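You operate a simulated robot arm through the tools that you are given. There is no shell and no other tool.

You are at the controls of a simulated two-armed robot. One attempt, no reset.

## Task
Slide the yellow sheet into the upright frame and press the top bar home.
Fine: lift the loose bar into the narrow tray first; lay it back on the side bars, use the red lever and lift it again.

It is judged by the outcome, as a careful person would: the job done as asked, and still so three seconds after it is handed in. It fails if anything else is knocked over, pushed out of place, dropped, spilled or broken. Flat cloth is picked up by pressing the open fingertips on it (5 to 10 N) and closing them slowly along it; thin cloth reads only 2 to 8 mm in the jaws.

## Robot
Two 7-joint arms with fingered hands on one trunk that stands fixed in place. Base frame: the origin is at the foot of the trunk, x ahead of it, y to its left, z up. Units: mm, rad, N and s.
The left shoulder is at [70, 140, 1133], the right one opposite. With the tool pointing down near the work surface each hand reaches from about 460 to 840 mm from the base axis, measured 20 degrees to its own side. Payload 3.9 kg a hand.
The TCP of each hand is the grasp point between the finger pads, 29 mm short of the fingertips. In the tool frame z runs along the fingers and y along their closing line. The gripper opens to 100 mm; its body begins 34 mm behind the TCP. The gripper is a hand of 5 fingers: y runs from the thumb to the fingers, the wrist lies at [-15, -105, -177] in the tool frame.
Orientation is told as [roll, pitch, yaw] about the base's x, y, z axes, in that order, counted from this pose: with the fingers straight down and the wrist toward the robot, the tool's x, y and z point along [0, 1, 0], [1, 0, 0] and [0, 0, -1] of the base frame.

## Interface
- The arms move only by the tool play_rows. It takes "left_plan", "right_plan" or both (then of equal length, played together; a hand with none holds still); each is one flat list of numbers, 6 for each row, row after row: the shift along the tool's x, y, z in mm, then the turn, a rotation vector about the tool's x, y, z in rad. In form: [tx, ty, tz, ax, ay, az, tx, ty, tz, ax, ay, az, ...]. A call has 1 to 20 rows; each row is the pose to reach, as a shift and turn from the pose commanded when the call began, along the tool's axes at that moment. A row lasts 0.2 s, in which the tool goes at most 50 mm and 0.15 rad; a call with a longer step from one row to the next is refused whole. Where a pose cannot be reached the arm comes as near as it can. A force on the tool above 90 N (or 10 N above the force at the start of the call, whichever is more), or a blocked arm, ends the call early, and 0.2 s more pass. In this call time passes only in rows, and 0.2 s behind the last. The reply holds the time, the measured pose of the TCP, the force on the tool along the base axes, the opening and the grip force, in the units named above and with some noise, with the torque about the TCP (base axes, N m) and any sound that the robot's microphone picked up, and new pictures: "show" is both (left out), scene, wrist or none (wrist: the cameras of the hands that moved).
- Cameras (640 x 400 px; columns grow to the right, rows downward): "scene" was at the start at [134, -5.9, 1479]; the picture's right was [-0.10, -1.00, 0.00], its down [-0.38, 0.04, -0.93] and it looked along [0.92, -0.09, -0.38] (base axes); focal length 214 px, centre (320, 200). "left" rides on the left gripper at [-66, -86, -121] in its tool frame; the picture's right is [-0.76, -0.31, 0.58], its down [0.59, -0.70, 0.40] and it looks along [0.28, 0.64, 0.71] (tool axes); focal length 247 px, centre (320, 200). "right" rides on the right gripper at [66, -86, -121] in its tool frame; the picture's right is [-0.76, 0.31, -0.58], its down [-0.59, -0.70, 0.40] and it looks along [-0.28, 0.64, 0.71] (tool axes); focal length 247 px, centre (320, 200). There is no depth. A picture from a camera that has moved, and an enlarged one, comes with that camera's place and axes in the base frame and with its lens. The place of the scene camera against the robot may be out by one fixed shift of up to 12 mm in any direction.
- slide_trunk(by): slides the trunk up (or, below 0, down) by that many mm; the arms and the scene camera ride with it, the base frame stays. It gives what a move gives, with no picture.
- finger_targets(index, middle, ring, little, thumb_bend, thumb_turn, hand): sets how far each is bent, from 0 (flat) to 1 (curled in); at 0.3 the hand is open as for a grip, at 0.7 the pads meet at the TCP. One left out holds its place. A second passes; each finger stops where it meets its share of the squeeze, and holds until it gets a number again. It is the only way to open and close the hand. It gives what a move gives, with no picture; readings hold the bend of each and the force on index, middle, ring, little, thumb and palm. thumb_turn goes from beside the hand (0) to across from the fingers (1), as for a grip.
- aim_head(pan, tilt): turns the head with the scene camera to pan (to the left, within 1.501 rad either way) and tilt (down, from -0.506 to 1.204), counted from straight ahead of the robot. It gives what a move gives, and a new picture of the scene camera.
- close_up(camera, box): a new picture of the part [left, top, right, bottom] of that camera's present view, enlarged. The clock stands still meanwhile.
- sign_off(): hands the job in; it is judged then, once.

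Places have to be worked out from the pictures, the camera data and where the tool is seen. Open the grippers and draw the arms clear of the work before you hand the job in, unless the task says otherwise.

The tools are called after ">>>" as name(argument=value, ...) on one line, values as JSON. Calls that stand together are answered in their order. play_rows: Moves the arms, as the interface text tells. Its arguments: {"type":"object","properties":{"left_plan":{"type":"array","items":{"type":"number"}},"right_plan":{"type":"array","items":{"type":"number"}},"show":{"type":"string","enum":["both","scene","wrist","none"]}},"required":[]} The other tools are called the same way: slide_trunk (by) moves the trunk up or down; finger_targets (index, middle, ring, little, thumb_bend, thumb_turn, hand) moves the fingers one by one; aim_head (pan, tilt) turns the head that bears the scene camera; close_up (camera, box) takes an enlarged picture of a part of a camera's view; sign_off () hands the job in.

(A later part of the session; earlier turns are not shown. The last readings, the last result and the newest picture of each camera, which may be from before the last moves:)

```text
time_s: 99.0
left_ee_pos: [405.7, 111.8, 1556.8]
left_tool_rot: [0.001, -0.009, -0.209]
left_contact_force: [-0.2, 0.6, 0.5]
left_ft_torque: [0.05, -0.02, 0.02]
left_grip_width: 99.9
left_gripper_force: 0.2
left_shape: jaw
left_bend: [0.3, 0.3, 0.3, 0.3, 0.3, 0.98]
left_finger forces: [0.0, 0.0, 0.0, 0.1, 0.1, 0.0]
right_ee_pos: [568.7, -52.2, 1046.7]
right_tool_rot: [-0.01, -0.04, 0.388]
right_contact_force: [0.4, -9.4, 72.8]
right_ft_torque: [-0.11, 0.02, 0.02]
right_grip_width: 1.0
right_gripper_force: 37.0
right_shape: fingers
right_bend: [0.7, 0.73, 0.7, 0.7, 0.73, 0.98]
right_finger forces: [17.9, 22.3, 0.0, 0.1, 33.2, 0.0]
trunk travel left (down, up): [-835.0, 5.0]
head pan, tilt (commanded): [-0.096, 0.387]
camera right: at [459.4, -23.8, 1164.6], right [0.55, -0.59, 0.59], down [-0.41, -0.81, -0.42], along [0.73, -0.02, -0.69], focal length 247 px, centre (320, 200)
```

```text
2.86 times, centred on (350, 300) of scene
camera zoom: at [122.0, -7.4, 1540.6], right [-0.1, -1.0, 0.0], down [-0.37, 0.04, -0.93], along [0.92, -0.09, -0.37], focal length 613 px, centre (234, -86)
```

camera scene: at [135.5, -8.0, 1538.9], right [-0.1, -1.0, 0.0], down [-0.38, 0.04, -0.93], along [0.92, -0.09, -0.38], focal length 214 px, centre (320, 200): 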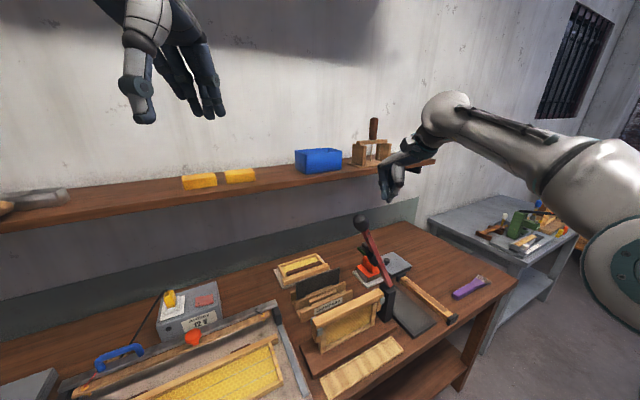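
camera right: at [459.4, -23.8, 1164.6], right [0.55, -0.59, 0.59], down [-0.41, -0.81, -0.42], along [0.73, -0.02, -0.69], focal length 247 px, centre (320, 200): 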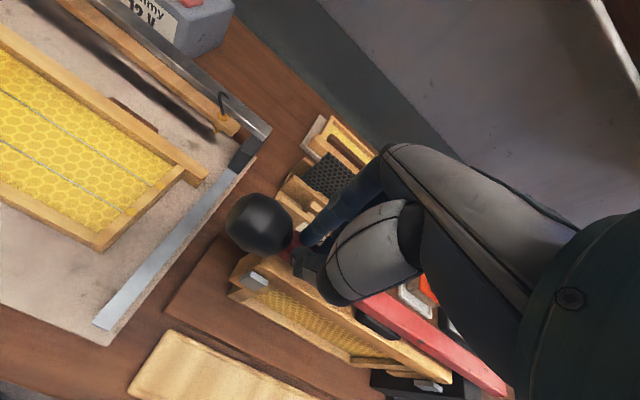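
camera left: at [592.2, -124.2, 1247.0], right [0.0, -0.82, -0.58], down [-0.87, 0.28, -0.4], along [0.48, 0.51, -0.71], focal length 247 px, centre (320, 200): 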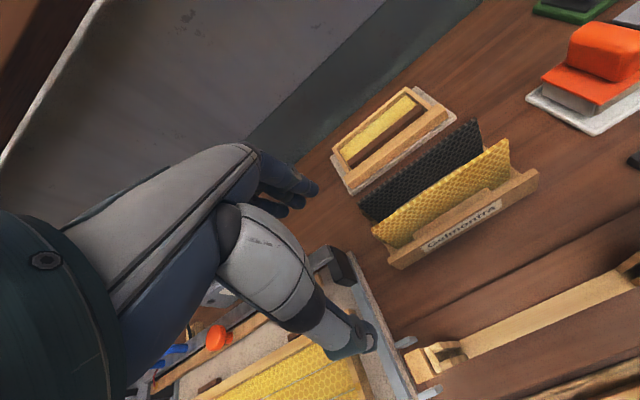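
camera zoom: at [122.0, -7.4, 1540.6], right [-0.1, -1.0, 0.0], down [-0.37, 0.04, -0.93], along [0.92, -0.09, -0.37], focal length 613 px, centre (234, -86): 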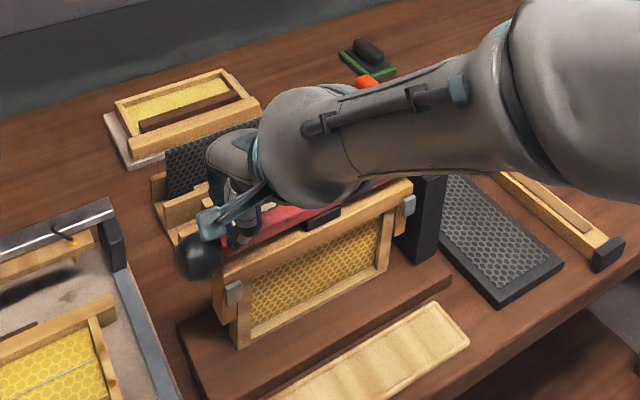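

At 73 N nothing more moves, so the bar may already be home. I look closely at both bar ends against clips and side bars.

>>> close_up(camera="scene", box=[300, 300, 350, 360])

>>> close_up(camera="scene", box=[360, 280, 420, 340])

>>> close_up(camera="right", box=[210, 210, 330, 310])

>>> close_up(camera="right", box=[330, 290, 530, 400])

```text
6.67 times, centred on (325, 330) of scene
camera zoom: at [122.0, -7.4, 1540.6], right [-0.1, -1.0, 0.0], down [-0.37, 0.04, -0.93], along [0.92, -0.09, -0.37], focal length 1430 px, centre (287, -667)
```

zoom: 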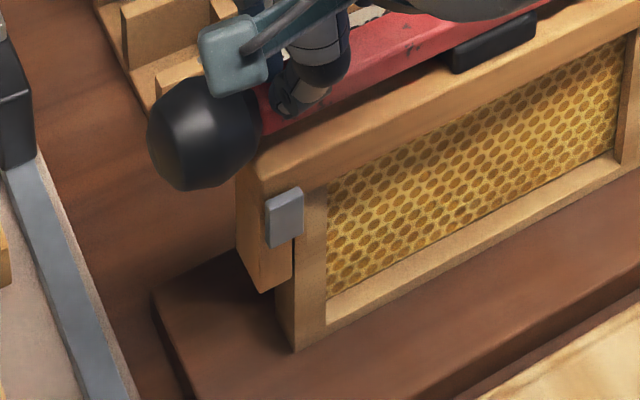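

```text
6.67 times, centred on (390, 310) of scene
camera zoom: at [122.0, -7.4, 1540.6], right [-0.1, -1.0, 0.0], down [-0.37, 0.04, -0.93], along [0.92, -0.09, -0.37], focal length 1430 px, centre (-147, -533)
```

zoom: 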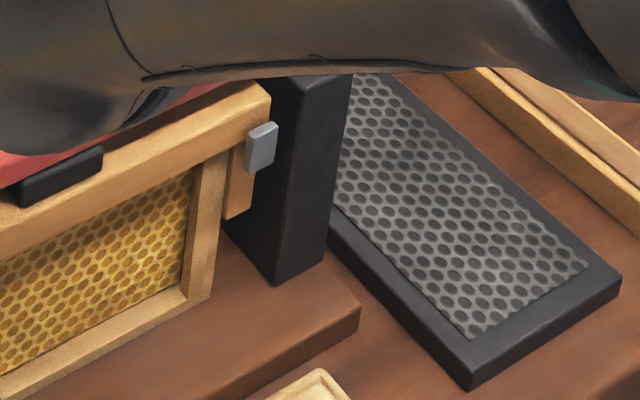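

```text
4.00 times, centred on (270, 260) of right
camera zoom: at [459.4, -23.8, 1164.6], right [0.55, -0.59, 0.59], down [-0.41, -0.81, -0.42], along [0.73, -0.02, -0.69], focal length 988 px, centre (520, -40)
```

zoom: 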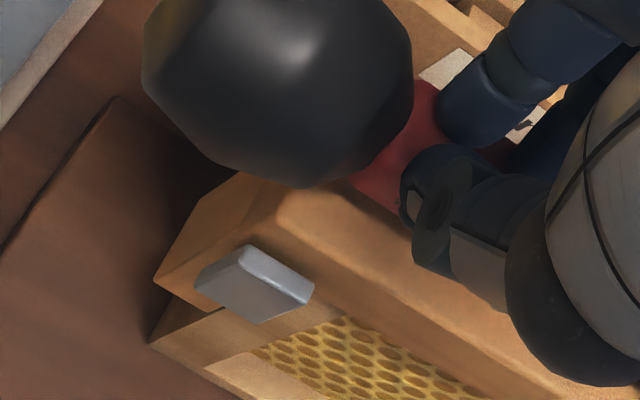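

```text
3.20 times, centred on (430, 345) of right
camera zoom: at [459.4, -23.8, 1164.6], right [0.55, -0.59, 0.59], down [-0.41, -0.81, -0.42], along [0.73, -0.02, -0.69], focal length 790 px, centre (-32, -264)
```

zoom: 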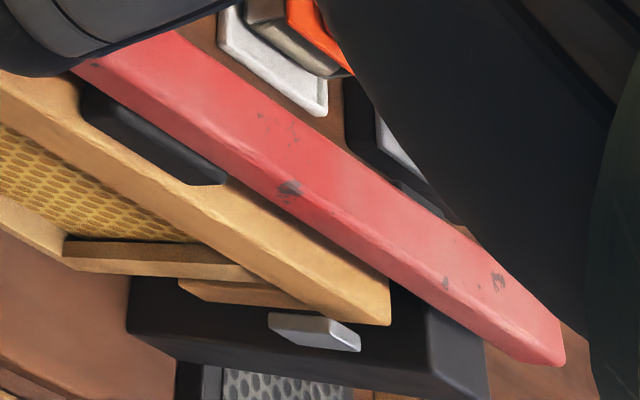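

Triangulating the bar top gives about z 990 at both ends, down from 999, which puts its underside on the ear tops at about 972. To be sure it is fully home I add a final push up toward 85 N.

>>> play_rows(right_plan=[0, 0, 1.5, 0, 0, 0, 0, 0, 3, 0, 0, 0, 0, 0, 3.5, 0, 0, 0], show="none")

>>> close_up(camera="right", box=[330, 290, 530, 400])

>>> close_up(camera="right", box=[210, 210, 330, 310])

```text
time_s: 99.8
left_ee_pos: [403.1, 112.0, 1556.5]
left_tool_rot: [0.002, -0.01, -0.209]
left_contact_force: [0.1, 0.5, 0.4]
left_ft_torque: [0.03, 0.01, 0.0]
left_grip_width: 100.0
left_gripper_force: 0.0
left_shape: jaw
left_bend: [0.3, 0.3, 0.3, 0.3, 0.3, 0.98]
left_finger forces: [0.0, 0.0, 0.0, 0.0, 0.0, 0.0]
right_ee_pos: [569.7, -52.0, 1046.5]
right_tool_rot: [-0.009, -0.045, 0.386]
right_contact_force: [-1.6, -10.1, 83.6]
right_ft_torque: [0.0, 0.11, 0.02]
right_grip_width: 1.4
right_gripper_force: 42.4
right_shape: fingers
right_bend: [0.7, 0.73, 0.7, 0.7, 0.74, 0.98]
right_finger forces: [26.0, 19.9, 0.0, 0.0, 39.5, 0.0]
trunk travel left (down, up): [-835.0, 5.0]
head pan, tilt (commanded): [-0.096, 0.387]
```

```text
3.20 times, centred on (430, 345) of right
camera zoom: at [458.5, -23.6, 1163.6], right [0.54, -0.59, 0.6], down [-0.41, -0.81, -0.42], along [0.73, -0.02, -0.68], focal length 790 px, centre (-32, -264)
```

zoom: 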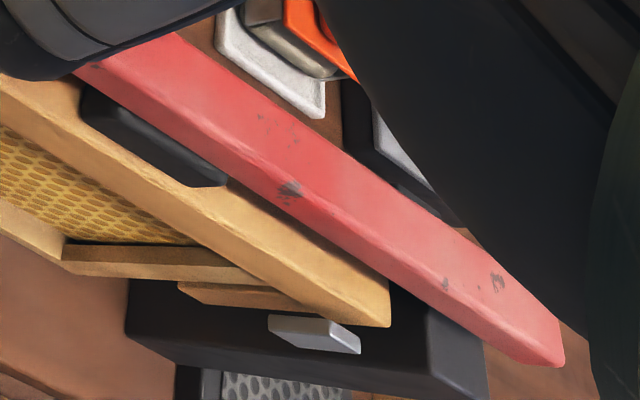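

```text
4.00 times, centred on (270, 260) of right
camera zoom: at [458.5, -23.6, 1163.6], right [0.54, -0.59, 0.6], down [-0.41, -0.81, -0.42], along [0.73, -0.02, -0.68], focal length 988 px, centre (520, -40)
```

zoom: 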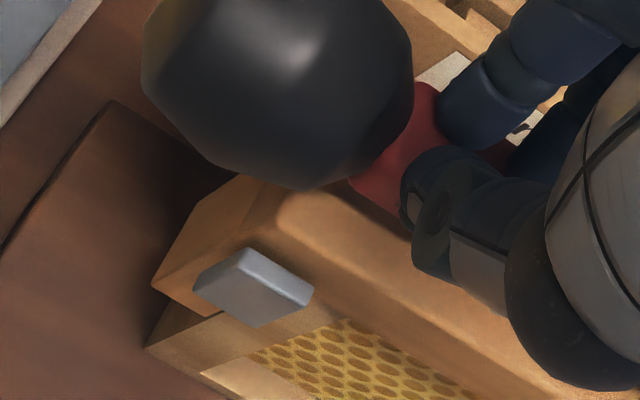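

84 N (about 140 N on the bar) gives no further travel, so it is at its stop. I release the load and raise the hand a little to inspect.

>>> play_rows(right_plan=[0, 0, -8, 0, 0, 0, 0, 0, -18, 0, 0, 0, 0, 0, -30, 0, 0, 0, 0, 0, -60, 0, 0, 0, 0, 0, -95, 0, 0, 0], show="both")

>>> close_up(camera="scene", box=[290, 260, 410, 370])

>>> close_up(camera="right", box=[180, 160, 480, 400])

>>> close_up(camera="left", box=[440, 100, 580, 240])

```text
time_s: 101.0
left_ee_pos: [416.4, 113.6, 1552.4]
left_tool_rot: [0.0, 0.0, -0.212]
left_contact_force: [0.2, 0.5, 0.1]
left_ft_torque: [-0.03, -0.03, 0.0]
left_grip_width: 100.2
left_gripper_force: 0.0
left_shape: jaw
left_bend: [0.3, 0.3, 0.3, 0.3, 0.3, 0.98]
left_finger forces: [0.1, 0.0, 0.0, 0.1, 0.0, 0.0]
right_ee_pos: [567.9, -52.4, 1121.1]
right_tool_rot: [-0.002, -0.001, 0.393]
right_contact_force: [0.5, -0.4, 1.0]
right_ft_torque: [0.0, 0.01, -0.01]
right_grip_width: 1.3
right_gripper_force: 0.1
right_shape: fingers
right_bend: [0.7, 0.7, 0.7, 0.7, 0.7, 0.98]
right_finger forces: [0.0, 0.1, 0.0, 0.1, 0.1, 0.0]
trunk travel left (down, up): [-835.0, 5.0]
head pan, tilt (commanded): [-0.096, 0.387]
camera scene: at [132.9, -6.0, 1539.0], right [-0.1, -1.0, 0.0], down [-0.38, 0.04, -0.93], along [0.92, -0.09, -0.38], focal length 214 px, centre (320, 200)
camera right: at [463.0, -23.3, 1242.7], right [0.57, -0.58, 0.58], down [-0.42, -0.81, -0.4], along [0.7, -0.02, -0.71], focal length 247 px, centre (320, 200)
```

scene: 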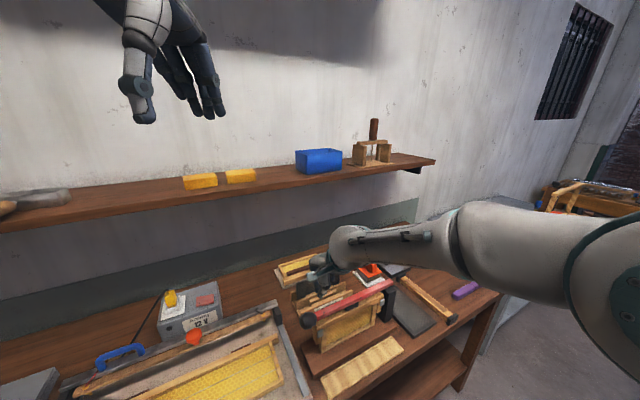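
right: 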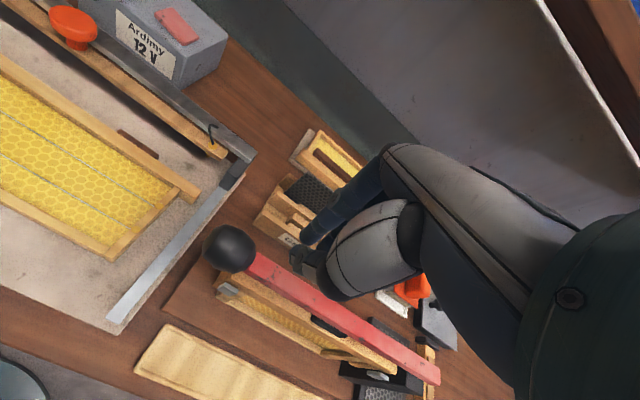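

```text
3.64 times, centred on (350, 315) of scene
camera zoom: at [132.9, -6.0, 1539.0], right [-0.1, -1.0, 0.0], down [-0.38, 0.04, -0.93], along [0.92, -0.09, -0.38], focal length 780 px, centre (211, -218)
```

zoom: 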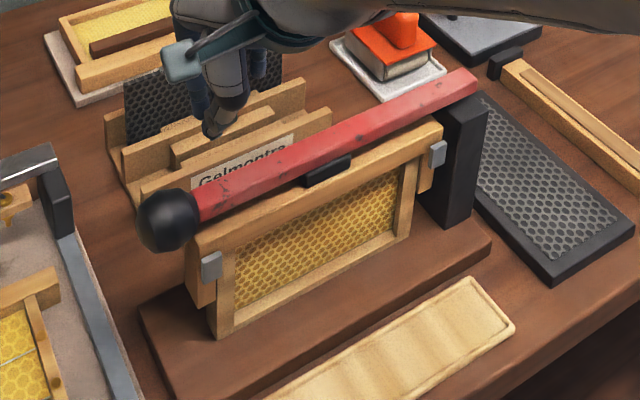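

```text
1.67 times, centred on (330, 280) of right
camera zoom: at [463.0, -23.3, 1242.7], right [0.57, -0.58, 0.58], down [-0.42, -0.81, -0.4], along [0.7, -0.02, -0.71], focal length 412 px, centre (303, 67)
```

zoom: 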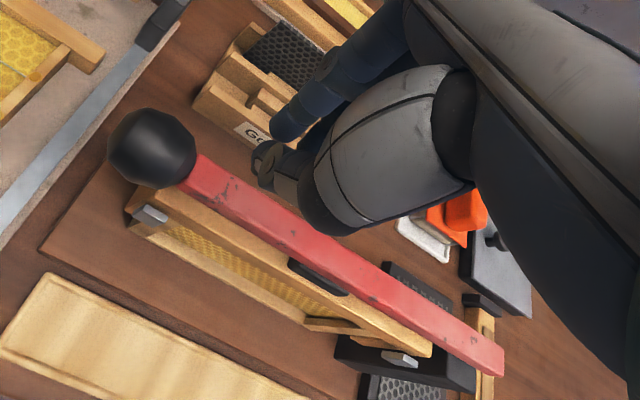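

```text
2.86 times, centred on (510, 170) of left
camera zoom: at [320.8, 68.0, 1673.7], right [-0.46, -0.68, -0.58], down [-0.56, 0.72, -0.4], along [0.69, 0.14, -0.71], focal length 706 px, centre (-223, 286)
```

zoom: 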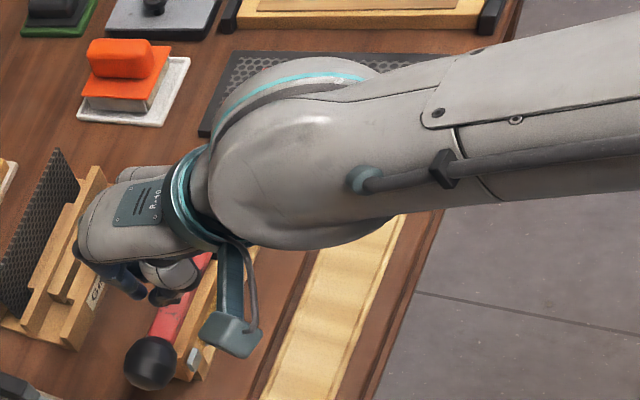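

The lever stays down by itself. I zoom in on the two frame ends to see the bar against side bars and clips now that the hand is off.

>>> close_up(camera="scene", box=[325, 310, 365, 360])

>>> close_up(camera="scene", box=[375, 285, 425, 335])

>>> close_up(camera="right", box=[200, 260, 280, 330])

>>> close_up(camera="right", box=[320, 320, 420, 400])

```text
8.00 times, centred on (345, 335) of scene
camera zoom: at [132.9, -6.0, 1539.0], right [-0.1, -1.0, 0.0], down [-0.38, 0.04, -0.93], along [0.92, -0.09, -0.38], focal length 1716 px, centre (120, -880)
```

zoom: 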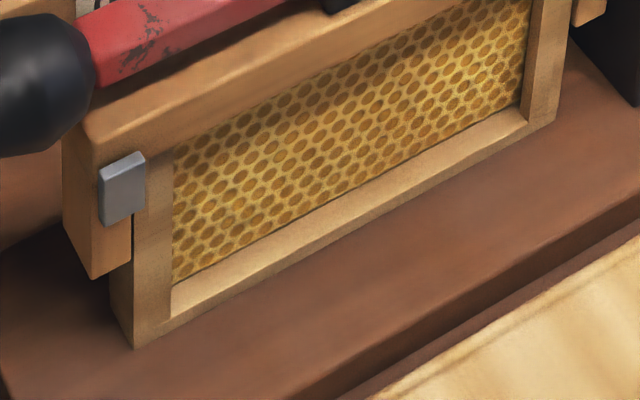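

```text
8.00 times, centred on (400, 310) of scene
camera zoom: at [132.9, -6.0, 1539.0], right [-0.1, -1.0, 0.0], down [-0.38, 0.04, -0.93], along [0.92, -0.09, -0.38], focal length 1716 px, centre (-320, -680)
```

zoom: 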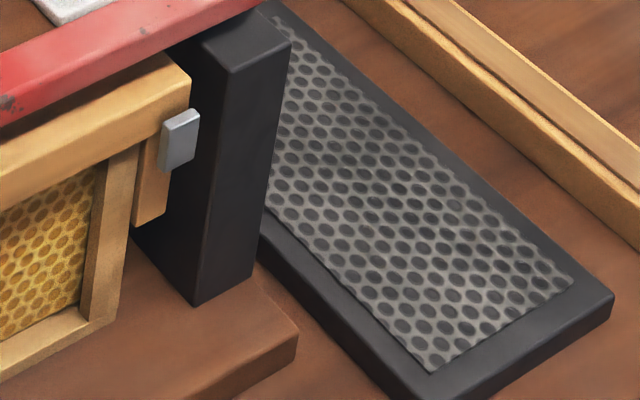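

```text
5.71 times, centred on (240, 295) of right
camera zoom: at [463.0, -23.3, 1242.7], right [0.57, -0.58, 0.58], down [-0.42, -0.81, -0.4], along [0.7, -0.02, -0.71], focal length 1411 px, centre (777, -343)
```

zoom: 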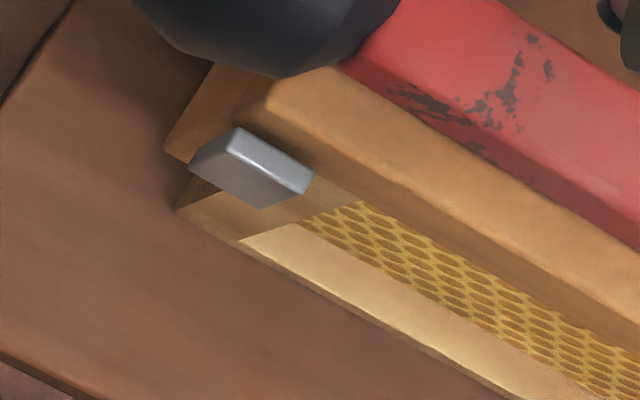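

```text
5.00 times, centred on (370, 360) of right
camera zoom: at [463.0, -23.3, 1242.7], right [0.57, -0.58, 0.58], down [-0.42, -0.81, -0.4], along [0.7, -0.02, -0.71], focal length 1235 px, centre (70, -600)
```

zoom: 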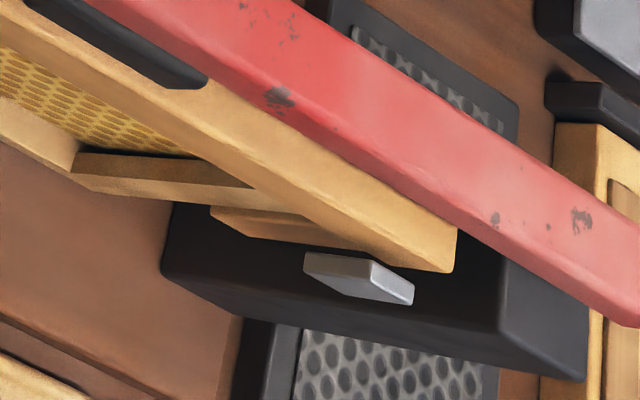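

The bar now sits directly on side bars and sheet with no gap, so it is home. To lift the lever I will pinch the knob on its equator with index and thumb only, which line up about 14 mm to the left of the TCP; I open the hand accordingly.

>>> finger_targets(hand="right", index=0.44, middle=0.3, ring=0.3, little=0.3, thumb_bend=0.44)

>>> play_rows(right_plan=[12, 4, 0, 0, 0, 0, 24.4, 7.8, 5, 0, 0, 0, 24.4, 7.8, 30, 0, 0, 0, 24.4, 7.8, 55, 0, 0, 0], show="both")

>>> close_up(camera="scene", box=[280, 240, 400, 370])

>>> close_up(camera="right", box=[180, 140, 460, 400])

>>> close_up(camera="left", box=[420, 120, 560, 260])

```text
time_s: 102.0
left_ee_pos: [419.1, 114.2, 1553.6]
left_tool_rot: [-0.003, -0.001, -0.208]
left_contact_force: [-0.3, 0.6, 0.3]
left_ft_torque: [0.0, 0.01, -0.01]
left_grip_width: 99.9
left_gripper_force: 0.0
left_shape: jaw
left_bend: [0.3, 0.3, 0.3, 0.3, 0.3, 0.98]
left_finger forces: [0.0, 0.0, 0.0, 0.1, 0.0, 0.0]
right_ee_pos: [570.1, -52.9, 1122.1]
right_tool_rot: [0.0, 0.001, 0.391]
right_contact_force: [0.2, -0.5, 0.7]
right_ft_torque: [0.01, 0.01, 0.0]
right_grip_width: 64.6
right_gripper_force: 0.1
right_shape: fingers
right_bend: [0.44, 0.3, 0.3, 0.3, 0.44, 0.98]
right_finger forces: [0.1, 0.0, 0.1, 0.0, 0.0, 0.1]
trunk travel left (down, up): [-835.0, 5.0]
head pan, tilt (commanded): [-0.096, 0.387]
```

```text
time_s: 103.0
left_ee_pos: [418.9, 115.2, 1552.3]
left_tool_rot: [-0.001, 0.0, -0.209]
left_contact_force: [0.1, 0.4, 0.5]
left_ft_torque: [0.01, 0.02, 0.0]
left_grip_width: 100.0
left_gripper_force: 0.1
left_shape: jaw
left_bend: [0.3, 0.3, 0.3, 0.3, 0.3, 0.98]
left_finger forces: [0.0, 0.1, 0.1, 0.0, 0.1, 0.0]
right_ee_pos: [567.1, -26.1, 1066.4]
right_tool_rot: [-0.002, 0.0, 0.391]
right_contact_force: [0.1, 0.7, 0.8]
right_ft_torque: [-0.01, 0.01, -0.01]
right_grip_width: 64.8
right_gripper_force: 0.0
right_shape: fingers
right_bend: [0.44, 0.3, 0.3, 0.3, 0.44, 0.98]
right_finger forces: [0.0, 0.0, 0.0, 0.1, 0.0, 0.0]
trunk travel left (down, up): [-835.0, 5.0]
head pan, tilt (commanded): [-0.096, 0.387]
camera scene: at [134.9, -5.7, 1539.0], right [-0.1, -1.0, 0.0], down [-0.38, 0.04, -0.93], along [0.92, -0.09, -0.38], focal length 214 px, centre (320, 200)
camera right: at [461.5, 2.1, 1187.4], right [0.57, -0.58, 0.58], down [-0.42, -0.81, -0.4], along [0.7, -0.02, -0.71], focal length 247 px, centre (320, 200)
```

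scene: 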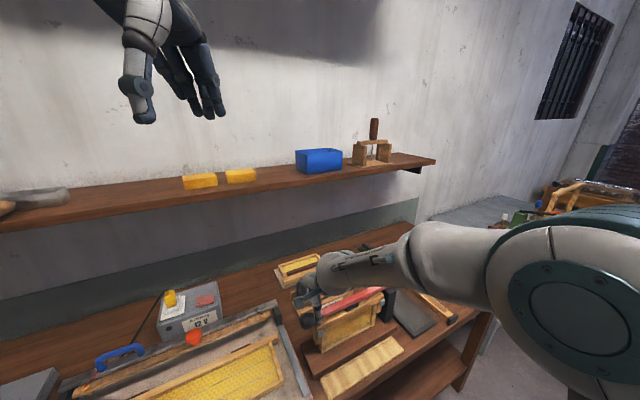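
right: 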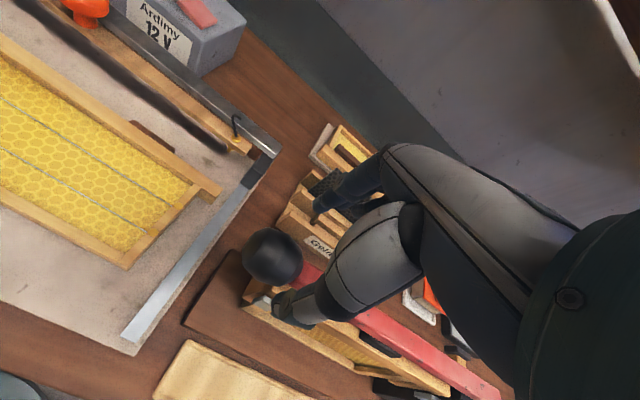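

```text
3.08 times, centred on (340, 305) of scene
camera zoom: at [134.9, -5.7, 1539.0], right [-0.1, -1.0, 0.0], down [-0.38, 0.04, -0.93], along [0.92, -0.09, -0.38], focal length 660 px, centre (258, -123)
```

zoom: 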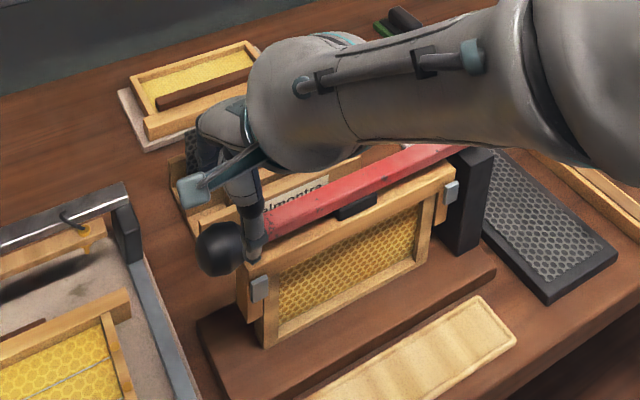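

```text
1.54 times, centred on (320, 270) of right
camera zoom: at [461.5, 2.1, 1187.4], right [0.57, -0.58, 0.58], down [-0.42, -0.81, -0.4], along [0.7, -0.02, -0.71], focal length 380 px, centre (320, 92)
```

zoom: 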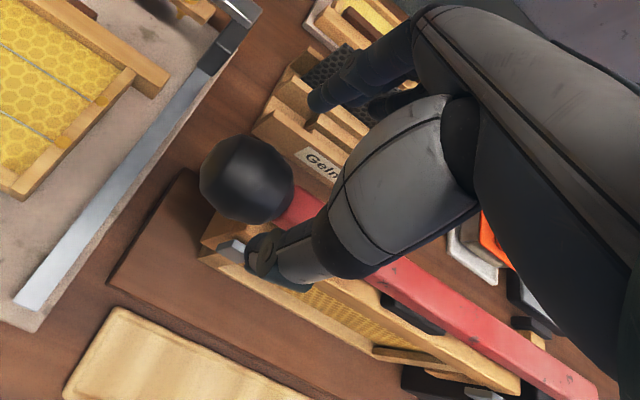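

```text
2.86 times, centred on (490, 190) of left
camera zoom: at [323.2, 68.3, 1673.4], right [-0.46, -0.68, -0.58], down [-0.57, 0.72, -0.4], along [0.69, 0.14, -0.71], focal length 706 px, centre (-166, 229)
```

zoom: 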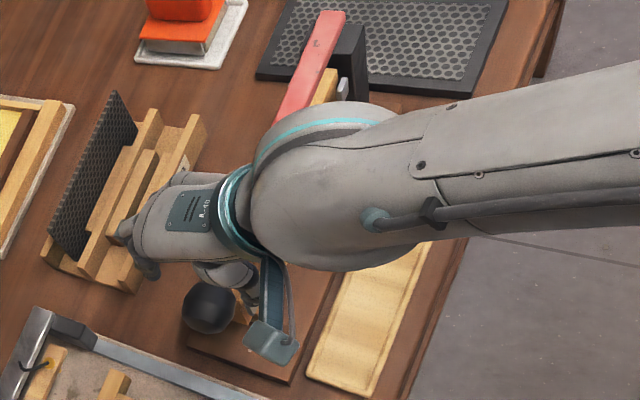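

The picture shows the thumb at x about -2 and the index at +8 in the tool frame, and their pads slope inward so they cup the knob from below. I shift 14 mm left to centre on it and lower to knob height.

>>> play_rows(right_plan=[7, 0, 0, 0, 0, 0, 14.5, 0, 8, 0, 0, 0, 14.5, 0, 28, 0, 0, 0, 14.5, 0, 48, 0, 0, 0, 14.5, 0, 62, 0, 0, 0], show="wrist")

>>> close_up(camera="right", box=[200, 140, 420, 340])

>>> close_up(camera="scene", box=[280, 270, 370, 370])

>>> close_up(camera="left", box=[420, 160, 520, 260])

```text
time_s: 104.2
left_ee_pos: [417.9, 114.5, 1552.7]
left_tool_rot: [-0.001, -0.001, -0.208]
left_contact_force: [-0.5, -0.1, -0.8]
left_ft_torque: [-0.01, 0.01, 0.02]
left_grip_width: 99.8
left_gripper_force: 0.1
left_shape: jaw
left_bend: [0.3, 0.3, 0.3, 0.3, 0.3, 0.98]
left_finger forces: [0.0, 0.0, 0.0, 0.0, 0.0, 0.0]
right_ee_pos: [561.0, -13.0, 1004.9]
right_tool_rot: [-0.002, 0.0, 0.391]
right_contact_force: [0.7, 0.2, -1.3]
right_ft_torque: [-0.01, 0.0, -0.01]
right_grip_width: 64.5
right_gripper_force: 0.0
right_shape: fingers
right_bend: [0.44, 0.3, 0.3, 0.3, 0.44, 0.98]
right_finger forces: [0.0, 0.0, 0.0, 0.1, 0.1, 0.0]
trunk travel left (down, up): [-835.0, 5.0]
head pan, tilt (commanded): [-0.096, 0.387]
camera right: at [455.9, 15.4, 1126.1], right [0.57, -0.58, 0.58], down [-0.42, -0.81, -0.4], along [0.7, -0.02, -0.71], focal length 247 px, centre (320, 200)
```

right: 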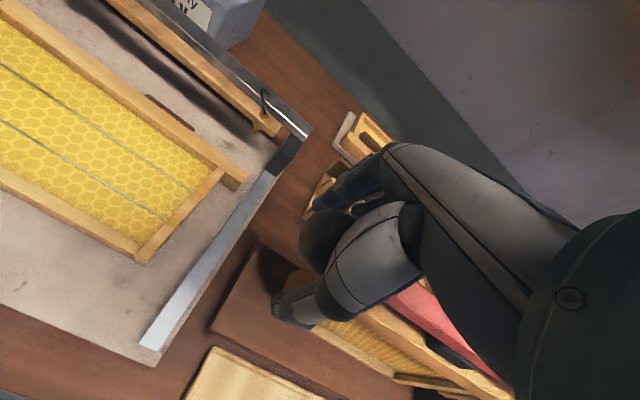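

```text
2.00 times, centred on (310, 240) of right
camera zoom: at [455.9, 15.4, 1126.1], right [0.57, -0.58, 0.58], down [-0.42, -0.81, -0.4], along [0.7, -0.02, -0.71], focal length 494 px, centre (340, 120)
```

zoom: 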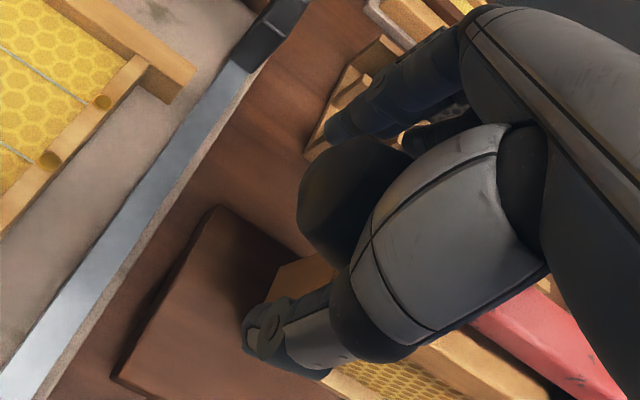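

```text
4.00 times, centred on (325, 320) of scene
camera zoom: at [134.2, -5.7, 1539.0], right [-0.1, -1.0, 0.0], down [-0.38, 0.04, -0.93], along [0.92, -0.09, -0.38], focal length 858 px, centre (300, -280)
```

zoom: 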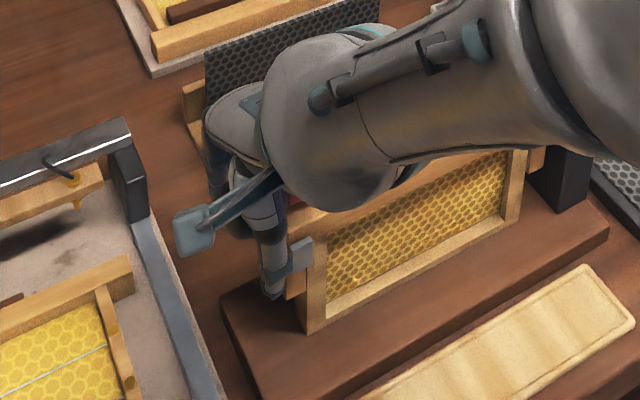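

```text
4.00 times, centred on (470, 210) of left
camera zoom: at [322.4, 68.3, 1673.6], right [-0.46, -0.68, -0.58], down [-0.57, 0.72, -0.4], along [0.69, 0.14, -0.71], focal length 988 px, centre (-280, 160)
```

zoom: 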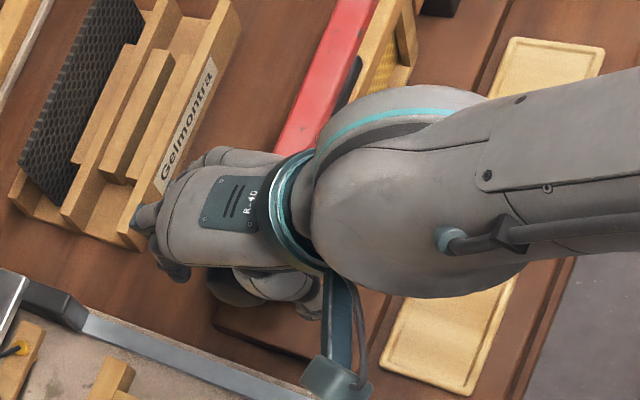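

The knob sits centred in the open hand and the thumb clears the clip. I close index and thumb around it.

>>> finger_targets(hand="right", index=0.57, thumb_bend=0.57)

>>> finger_targets(hand="right", index=0.63, thumb_bend=0.63)

>>> close_up(camera="right", box=[200, 140, 420, 340])

>>> close_up(camera="scene", box=[280, 270, 370, 370])

```text
time_s: 105.2
left_ee_pos: [417.7, 115.4, 1553.8]
left_tool_rot: [-0.001, -0.001, -0.209]
left_contact_force: [0.7, 0.1, -0.4]
left_ft_torque: [0.02, -0.01, -0.01]
left_grip_width: 100.0
left_gripper_force: 0.0
left_shape: jaw
left_bend: [0.3, 0.3, 0.3, 0.3, 0.3, 0.98]
left_finger forces: [0.1, 0.0, 0.0, 0.0, 0.1, 0.1]
right_ee_pos: [560.2, -13.9, 1005.1]
right_tool_rot: [-0.002, 0.001, 0.391]
right_contact_force: [0.1, -0.1, -0.7]
right_ft_torque: [-0.02, 0.01, 0.0]
right_grip_width: 35.8
right_gripper_force: 0.1
right_shape: fingers
right_bend: [0.56, 0.3, 0.3, 0.3, 0.56, 0.98]
right_finger forces: [0.0, 0.0, 0.1, 0.1, 0.0, 0.1]
trunk travel left (down, up): [-835.0, 5.0]
head pan, tilt (commanded): [-0.096, 0.387]
```

```text
time_s: 106.2
left_ee_pos: [416.9, 114.7, 1552.5]
left_tool_rot: [0.002, 0.001, -0.21]
left_contact_force: [0.3, 0.6, 0.5]
left_ft_torque: [-0.01, 0.0, 0.01]
left_grip_width: 99.9
left_gripper_force: 0.1
left_shape: jaw
left_bend: [0.3, 0.3, 0.3, 0.3, 0.3, 0.98]
left_finger forces: [0.0, 0.0, 0.1, 0.1, 0.0, 0.1]
right_ee_pos: [561.4, -13.5, 1004.7]
right_tool_rot: [-0.002, 0.0, 0.393]
right_contact_force: [-3.0, -1.3, -1.3]
right_ft_torque: [-0.04, -0.01, 0.03]
right_grip_width: 23.8
right_gripper_force: 3.0
right_shape: fingers
right_bend: [0.62, 0.3, 0.3, 0.3, 0.61, 0.98]
right_finger forces: [1.5, 0.0, 0.1, 0.1, 3.8, 0.1]
trunk travel left (down, up): [-835.0, 5.0]
head pan, tilt (commanded): [-0.096, 0.387]
```

```text
2.00 times, centred on (310, 240) of right
camera zoom: at [455.4, 14.9, 1126.3], right [0.57, -0.58, 0.58], down [-0.42, -0.81, -0.4], along [0.7, -0.02, -0.71], focal length 494 px, centre (340, 120)
```

zoom: 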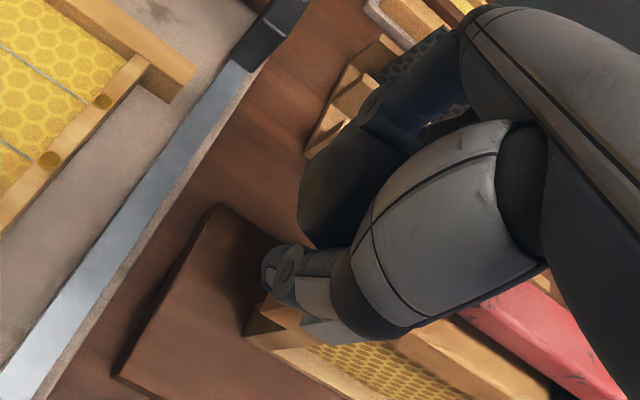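

```text
4.00 times, centred on (325, 320) of scene
camera zoom: at [133.6, -6.2, 1539.1], right [-0.1, -1.0, 0.0], down [-0.38, 0.04, -0.93], along [0.92, -0.09, -0.38], focal length 858 px, centre (300, -280)
```

zoom: 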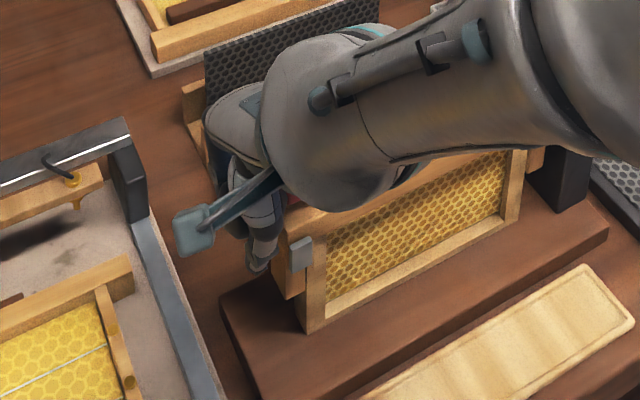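

Index and thumb cup the knob from below. I firm the index slightly and try lifting straight up 25 mm.

>>> finger_targets(hand="right", index=0.68, thumb_bend=0.67)

>>> play_rows(right_plan=[0, 0, -6, 0, 0, 0, 0, 0, -12, 0, 0, 0, -0.4, 0, -18, 0, 0, 0, -0.8, 0, -25, 0, 0, 0], show="wrist")

>>> close_up(camera="scene", box=[280, 240, 420, 370])

>>> close_up(camera="right", box=[200, 140, 480, 400])

```text
time_s: 107.2
left_ee_pos: [417.3, 114.1, 1552.1]
left_tool_rot: [0.0, -0.002, -0.21]
left_contact_force: [0.0, 0.6, -0.1]
left_ft_torque: [0.01, 0.03, 0.01]
left_grip_width: 99.9
left_gripper_force: 0.1
left_shape: jaw
left_bend: [0.3, 0.3, 0.3, 0.3, 0.3, 0.98]
left_finger forces: [0.0, 0.0, 0.0, 0.1, 0.1, 0.0]
right_ee_pos: [561.4, -14.0, 1004.3]
right_tool_rot: [-0.002, 0.0, 0.391]
right_contact_force: [-2.4, -0.7, -2.6]
right_ft_torque: [0.03, -0.05, 0.05]
right_grip_width: 21.2
right_gripper_force: 6.6
right_shape: fingers
right_bend: [0.64, 0.3, 0.3, 0.3, 0.63, 0.97]
right_finger forces: [5.6, 0.0, 0.1, 0.0, 7.7, 0.1]
trunk travel left (down, up): [-835.0, 5.0]
head pan, tilt (commanded): [-0.096, 0.387]
```

```text
time_s: 108.2
left_ee_pos: [417.7, 114.0, 1552.4]
left_tool_rot: [0.0, -0.002, -0.209]
left_contact_force: [0.1, 0.2, 0.1]
left_ft_torque: [-0.02, 0.04, 0.03]
left_grip_width: 99.9
left_gripper_force: 0.1
left_shape: jaw
left_bend: [0.3, 0.3, 0.3, 0.3, 0.3, 0.98]
left_finger forces: [0.1, 0.1, 0.0, 0.0, 0.0, 0.1]
right_ee_pos: [561.0, -14.4, 1031.5]
right_tool_rot: [-0.003, -0.003, 0.392]
right_contact_force: [-1.4, -0.7, -3.1]
right_ft_torque: [0.01, -0.04, 0.0]
right_grip_width: 21.3
right_gripper_force: 6.3
right_shape: fingers
right_bend: [0.64, 0.3, 0.3, 0.3, 0.63, 0.97]
right_finger forces: [5.8, 0.0, 0.0, 0.0, 7.2, 0.1]
trunk travel left (down, up): [-835.0, 5.0]
head pan, tilt (commanded): [-0.096, 0.387]
camera right: at [455.7, 14.4, 1151.4], right [0.57, -0.58, 0.58], down [-0.42, -0.81, -0.4], along [0.7, -0.02, -0.71], focal length 247 px, centre (320, 200)
```

right: 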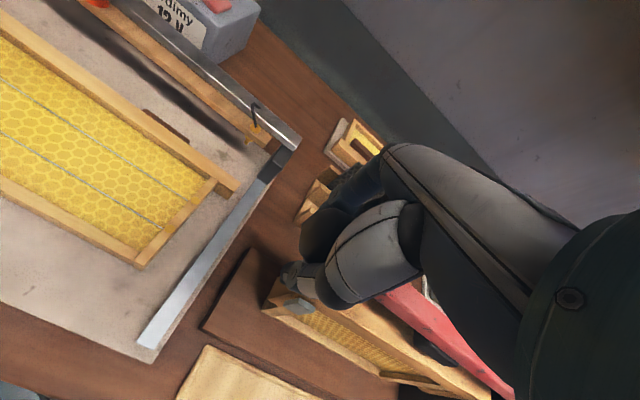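

```text
3.08 times, centred on (350, 305) of scene
camera zoom: at [133.6, -6.1, 1539.1], right [-0.1, -1.0, 0.0], down [-0.38, 0.04, -0.93], along [0.92, -0.09, -0.38], focal length 660 px, centre (228, -123)
```

zoom: 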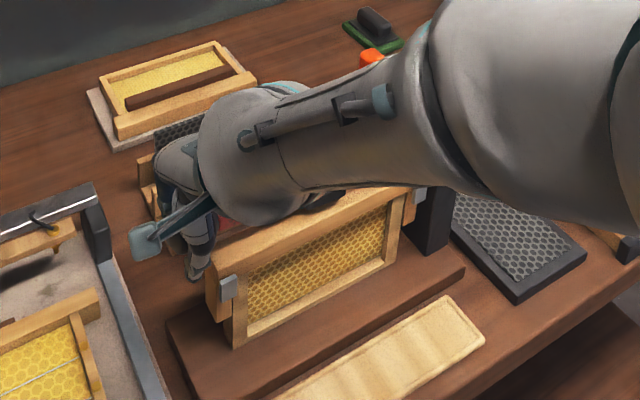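

```text
1.54 times, centred on (340, 270) of right
camera zoom: at [455.7, 14.4, 1151.4], right [0.57, -0.58, 0.58], down [-0.42, -0.81, -0.4], along [0.7, -0.02, -0.71], focal length 380 px, centre (289, 92)
```

zoom: 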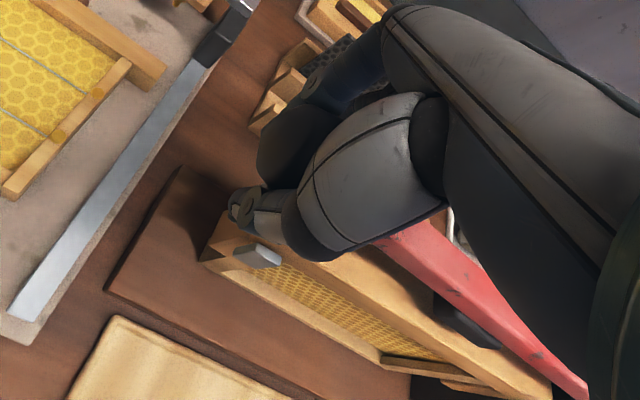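

The lever comes up with the hand and the pad has lifted off; the bar stays down. I continue up along the arc.

>>> play_rows(right_plan=[-1.2, 0, -12, 0, 0, 0, -3.4, 0, -26.8, 0, 0, 0, -6.3, 0, -41.5, 0, 0, 0, -9.9, 0, -56, 0, 0, 0, -14.3, 0, -70.4, 0, 0, 0, -19.4, 0, -84.5, 0, 0, 0, -25.2, 0, -98.3, 0, 0, 0, -31.6, 0, -111.9, 0, 0, 0], show="wrist")

>>> close_up(camera="scene", box=[280, 200, 420, 370])

>>> close_up(camera="right", box=[200, 140, 480, 400])

```text
time_s: 110.0
left_ee_pos: [416.9, 113.2, 1552.8]
left_tool_rot: [0.0, 0.0, -0.208]
left_contact_force: [0.1, 0.5, 0.9]
left_ft_torque: [0.01, 0.02, 0.0]
left_grip_width: 99.8
left_gripper_force: 0.0
left_shape: jaw
left_bend: [0.3, 0.3, 0.3, 0.3, 0.3, 0.98]
left_finger forces: [0.0, 0.0, 0.0, 0.0, 0.1, 0.0]
right_ee_pos: [572.7, -42.7, 1142.4]
right_tool_rot: [-0.001, -0.001, 0.391]
right_contact_force: [-2.5, 2.0, -1.4]
right_ft_torque: [0.04, -0.07, 0.0]
right_grip_width: 20.8
right_gripper_force: 5.8
right_shape: fingers
right_bend: [0.64, 0.3, 0.3, 0.3, 0.63, 0.96]
right_finger forces: [5.8, 0.0, 0.0, 0.1, 7.1, 0.1]
trunk travel left (down, up): [-835.0, 5.0]
head pan, tilt (commanded): [-0.096, 0.387]
camera right: at [467.3, -14.0, 1264.0], right [0.57, -0.58, 0.58], down [-0.42, -0.81, -0.4], along [0.7, -0.02, -0.71], focal length 247 px, centre (320, 200)
```

right: 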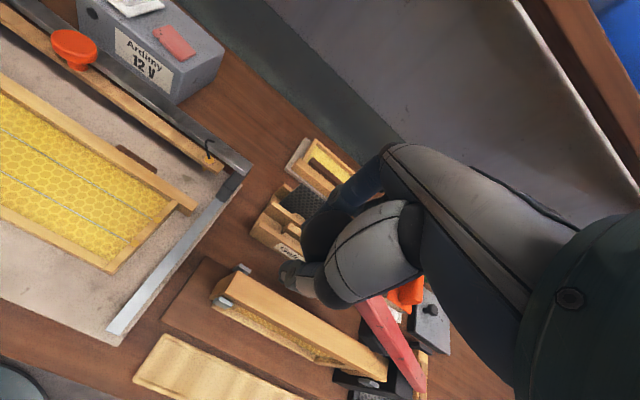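

```text
2.35 times, centred on (350, 285) of scene
camera zoom: at [133.1, -5.9, 1539.1], right [-0.1, -1.0, 0.0], down [-0.38, 0.04, -0.93], along [0.92, -0.09, -0.38], focal length 505 px, centre (249, 0)
```

zoom: 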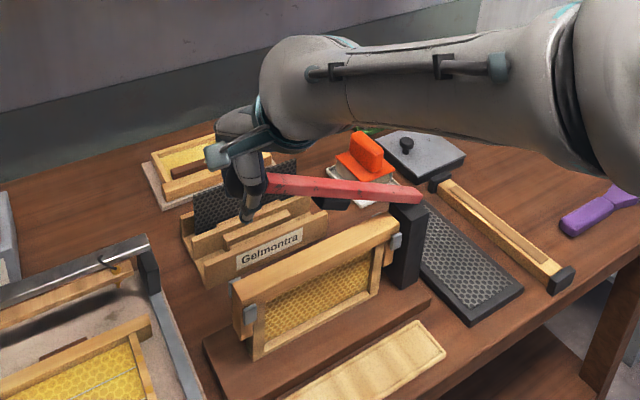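

```text
1.54 times, centred on (340, 270) of right
camera zoom: at [467.3, -14.0, 1264.0], right [0.57, -0.58, 0.58], down [-0.42, -0.81, -0.4], along [0.7, -0.02, -0.71], focal length 380 px, centre (289, 92)
```

zoom: 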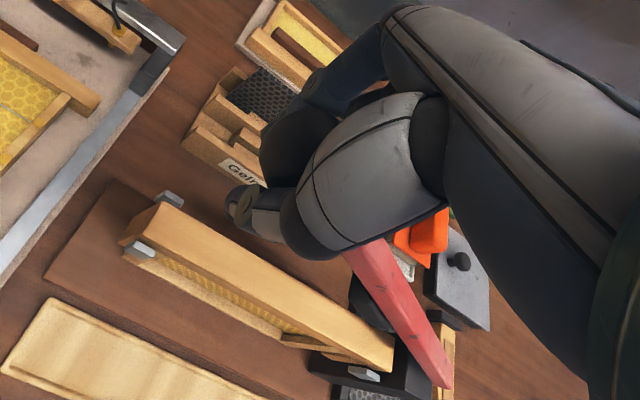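

Holding well with about 3 N. I continue up the arc.

>>> play_rows(right_plan=[-7.2, 0, -13.2, 0, 0, 0, -15, 0, -26, 0, 0, 0, -23.4, 0, -38.4, 0, 0, 0, -32.4, 0, -50.4, 0, 0, 0, -42, 0, -61.9, 0, 0, 0, -52.2, 0, -72.9, 0, 0, 0, -62.9, 0, -83.4, 0, 0, 0, -74.1, 0, -93.4, 0, 0, 0], show="wrist")

>>> close_up(camera="scene", box=[290, 160, 430, 340])

>>> close_up(camera="left", box=[400, 20, 580, 200])

```text
time_s: 111.8
left_ee_pos: [416.8, 113.9, 1552.7]
left_tool_rot: [-0.002, -0.003, -0.21]
left_contact_force: [-0.3, 0.5, -0.6]
left_ft_torque: [0.02, -0.01, -0.01]
left_grip_width: 100.0
left_gripper_force: 0.0
left_shape: jaw
left_bend: [0.3, 0.3, 0.3, 0.3, 0.3, 0.98]
left_finger forces: [0.0, 0.0, 0.1, 0.0, 0.0, 0.0]
right_ee_pos: [600.8, -110.4, 1236.9]
right_tool_rot: [-0.001, -0.001, 0.39]
right_contact_force: [-3.3, 3.6, 2.6]
right_ft_torque: [0.04, 0.03, -0.03]
right_grip_width: 19.7
right_gripper_force: 5.4
right_shape: fingers
right_bend: [0.65, 0.3, 0.3, 0.3, 0.64, 0.96]
right_finger forces: [5.2, 0.0, 0.0, 0.1, 6.6, 0.0]
trunk travel left (down, up): [-835.0, 5.0]
head pan, tilt (commanded): [-0.096, 0.387]
camera right: at [494.7, -81.6, 1357.6], right [0.57, -0.58, 0.58], down [-0.42, -0.81, -0.4], along [0.7, -0.02, -0.71], focal length 247 px, centre (320, 200)
```

right: 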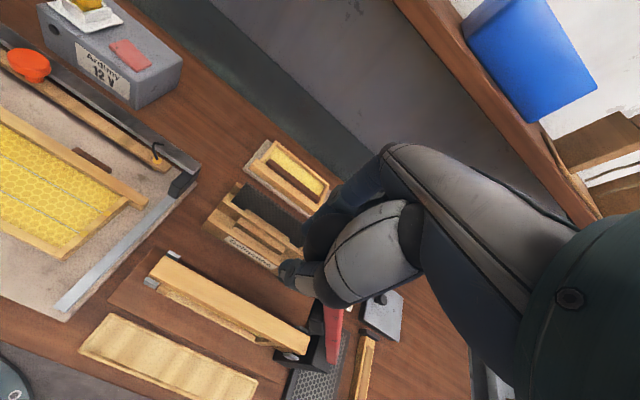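

```text
2.22 times, centred on (360, 250) of scene
camera zoom: at [132.4, -5.1, 1539.2], right [-0.1, -1.0, 0.0], down [-0.38, 0.04, -0.93], along [0.92, -0.09, -0.38], focal length 477 px, centre (231, 89)
```

zoom: 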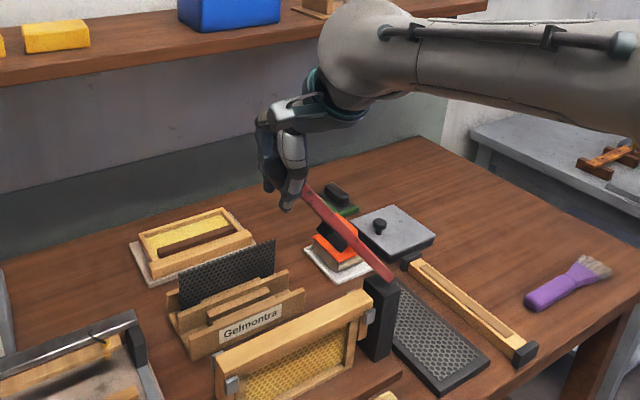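

```text
2.22 times, centred on (490, 110) of left
camera zoom: at [320.3, 68.9, 1674.0], right [-0.46, -0.68, -0.58], down [-0.56, 0.72, -0.4], along [0.69, 0.14, -0.71], focal length 549 px, centre (-58, 400)
```

zoom: 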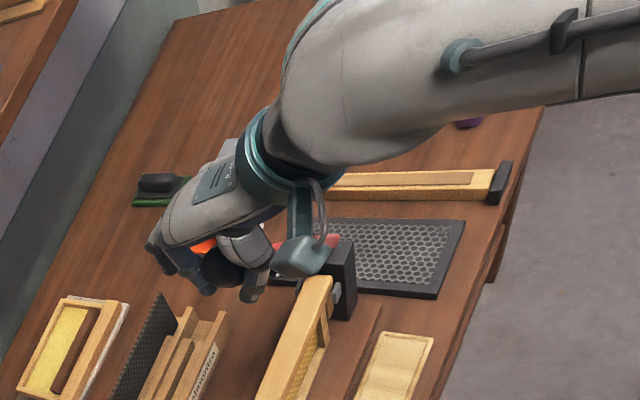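

Still captive; the small outward force tells me the real arc is slightly wider, so I correct the path and bring the lever most of the way up.

>>> play_rows(right_plan=[-7.6, 0, -12, 0, 0, 0, -19.3, 0, -20.4, 0, 0, 0, -31.3, 0, -28.2, 0, 0, 0, -43.7, 0, -35.4, 0, 0, 0, -56.5, 0, -41.9, 0, 0, 0, -69.5, 0, -47.8, 0, 0, 0, -82.9, 0, -53.1, 0, 0, 0, -96.5, 0, -57.7, 0, 0, 0], show="wrist")

>>> close_up(camera="scene", box=[310, 140, 450, 320])

>>> close_up(camera="left", box=[400, 0, 580, 180])

```text
time_s: 113.6
left_ee_pos: [416.4, 114.3, 1553.6]
left_tool_rot: [0.0, -0.001, -0.211]
left_contact_force: [-1.5, 1.0, -1.4]
left_ft_torque: [-0.01, -0.01, -0.01]
left_grip_width: 99.6
left_gripper_force: 0.0
left_shape: jaw
left_bend: [0.3, 0.3, 0.3, 0.3, 0.3, 0.98]
left_finger forces: [0.0, 0.0, 0.0, 0.0, 0.1, 0.1]
right_ee_pos: [636.8, -201.9, 1294.6]
right_tool_rot: [-0.002, -0.002, 0.393]
right_contact_force: [-3.0, 0.5, 2.9]
right_ft_torque: [0.04, 0.05, 0.0]
right_grip_width: 17.7
right_gripper_force: 4.6
right_shape: fingers
right_bend: [0.66, 0.3, 0.3, 0.3, 0.64, 0.97]
right_finger forces: [3.1, 0.1, 0.0, 0.1, 5.5, 0.0]
trunk travel left (down, up): [-835.0, 5.0]
head pan, tilt (commanded): [-0.096, 0.387]
camera right: at [531.4, -171.9, 1415.0], right [0.57, -0.58, 0.58], down [-0.42, -0.81, -0.4], along [0.7, -0.02, -0.71], focal length 247 px, centre (320, 200)
```

right: 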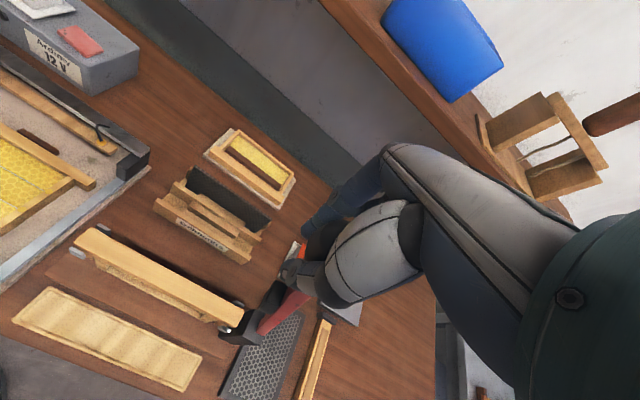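

```text
2.22 times, centred on (380, 230) of scene
camera zoom: at [132.4, -5.8, 1539.2], right [-0.1, -1.0, 0.0], down [-0.38, 0.04, -0.93], along [0.92, -0.09, -0.38], focal length 477 px, centre (187, 133)
```

zoom: 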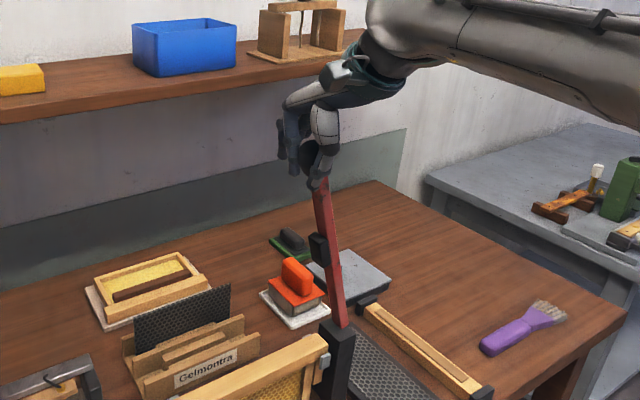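

```text
2.22 times, centred on (490, 90) of left
camera zoom: at [320.4, 68.1, 1674.0], right [-0.46, -0.68, -0.58], down [-0.56, 0.72, -0.4], along [0.69, 0.14, -0.71], focal length 549 px, centre (-58, 444)
```

zoom: 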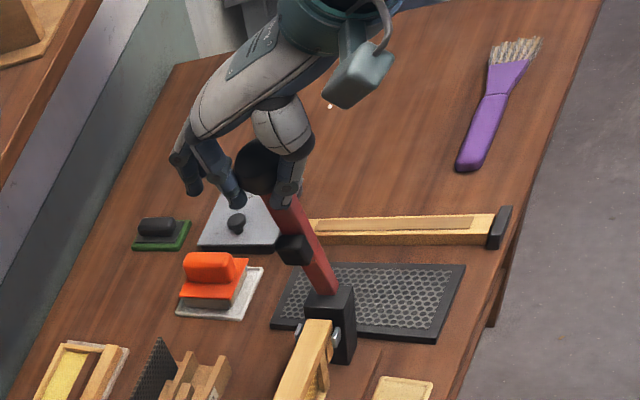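

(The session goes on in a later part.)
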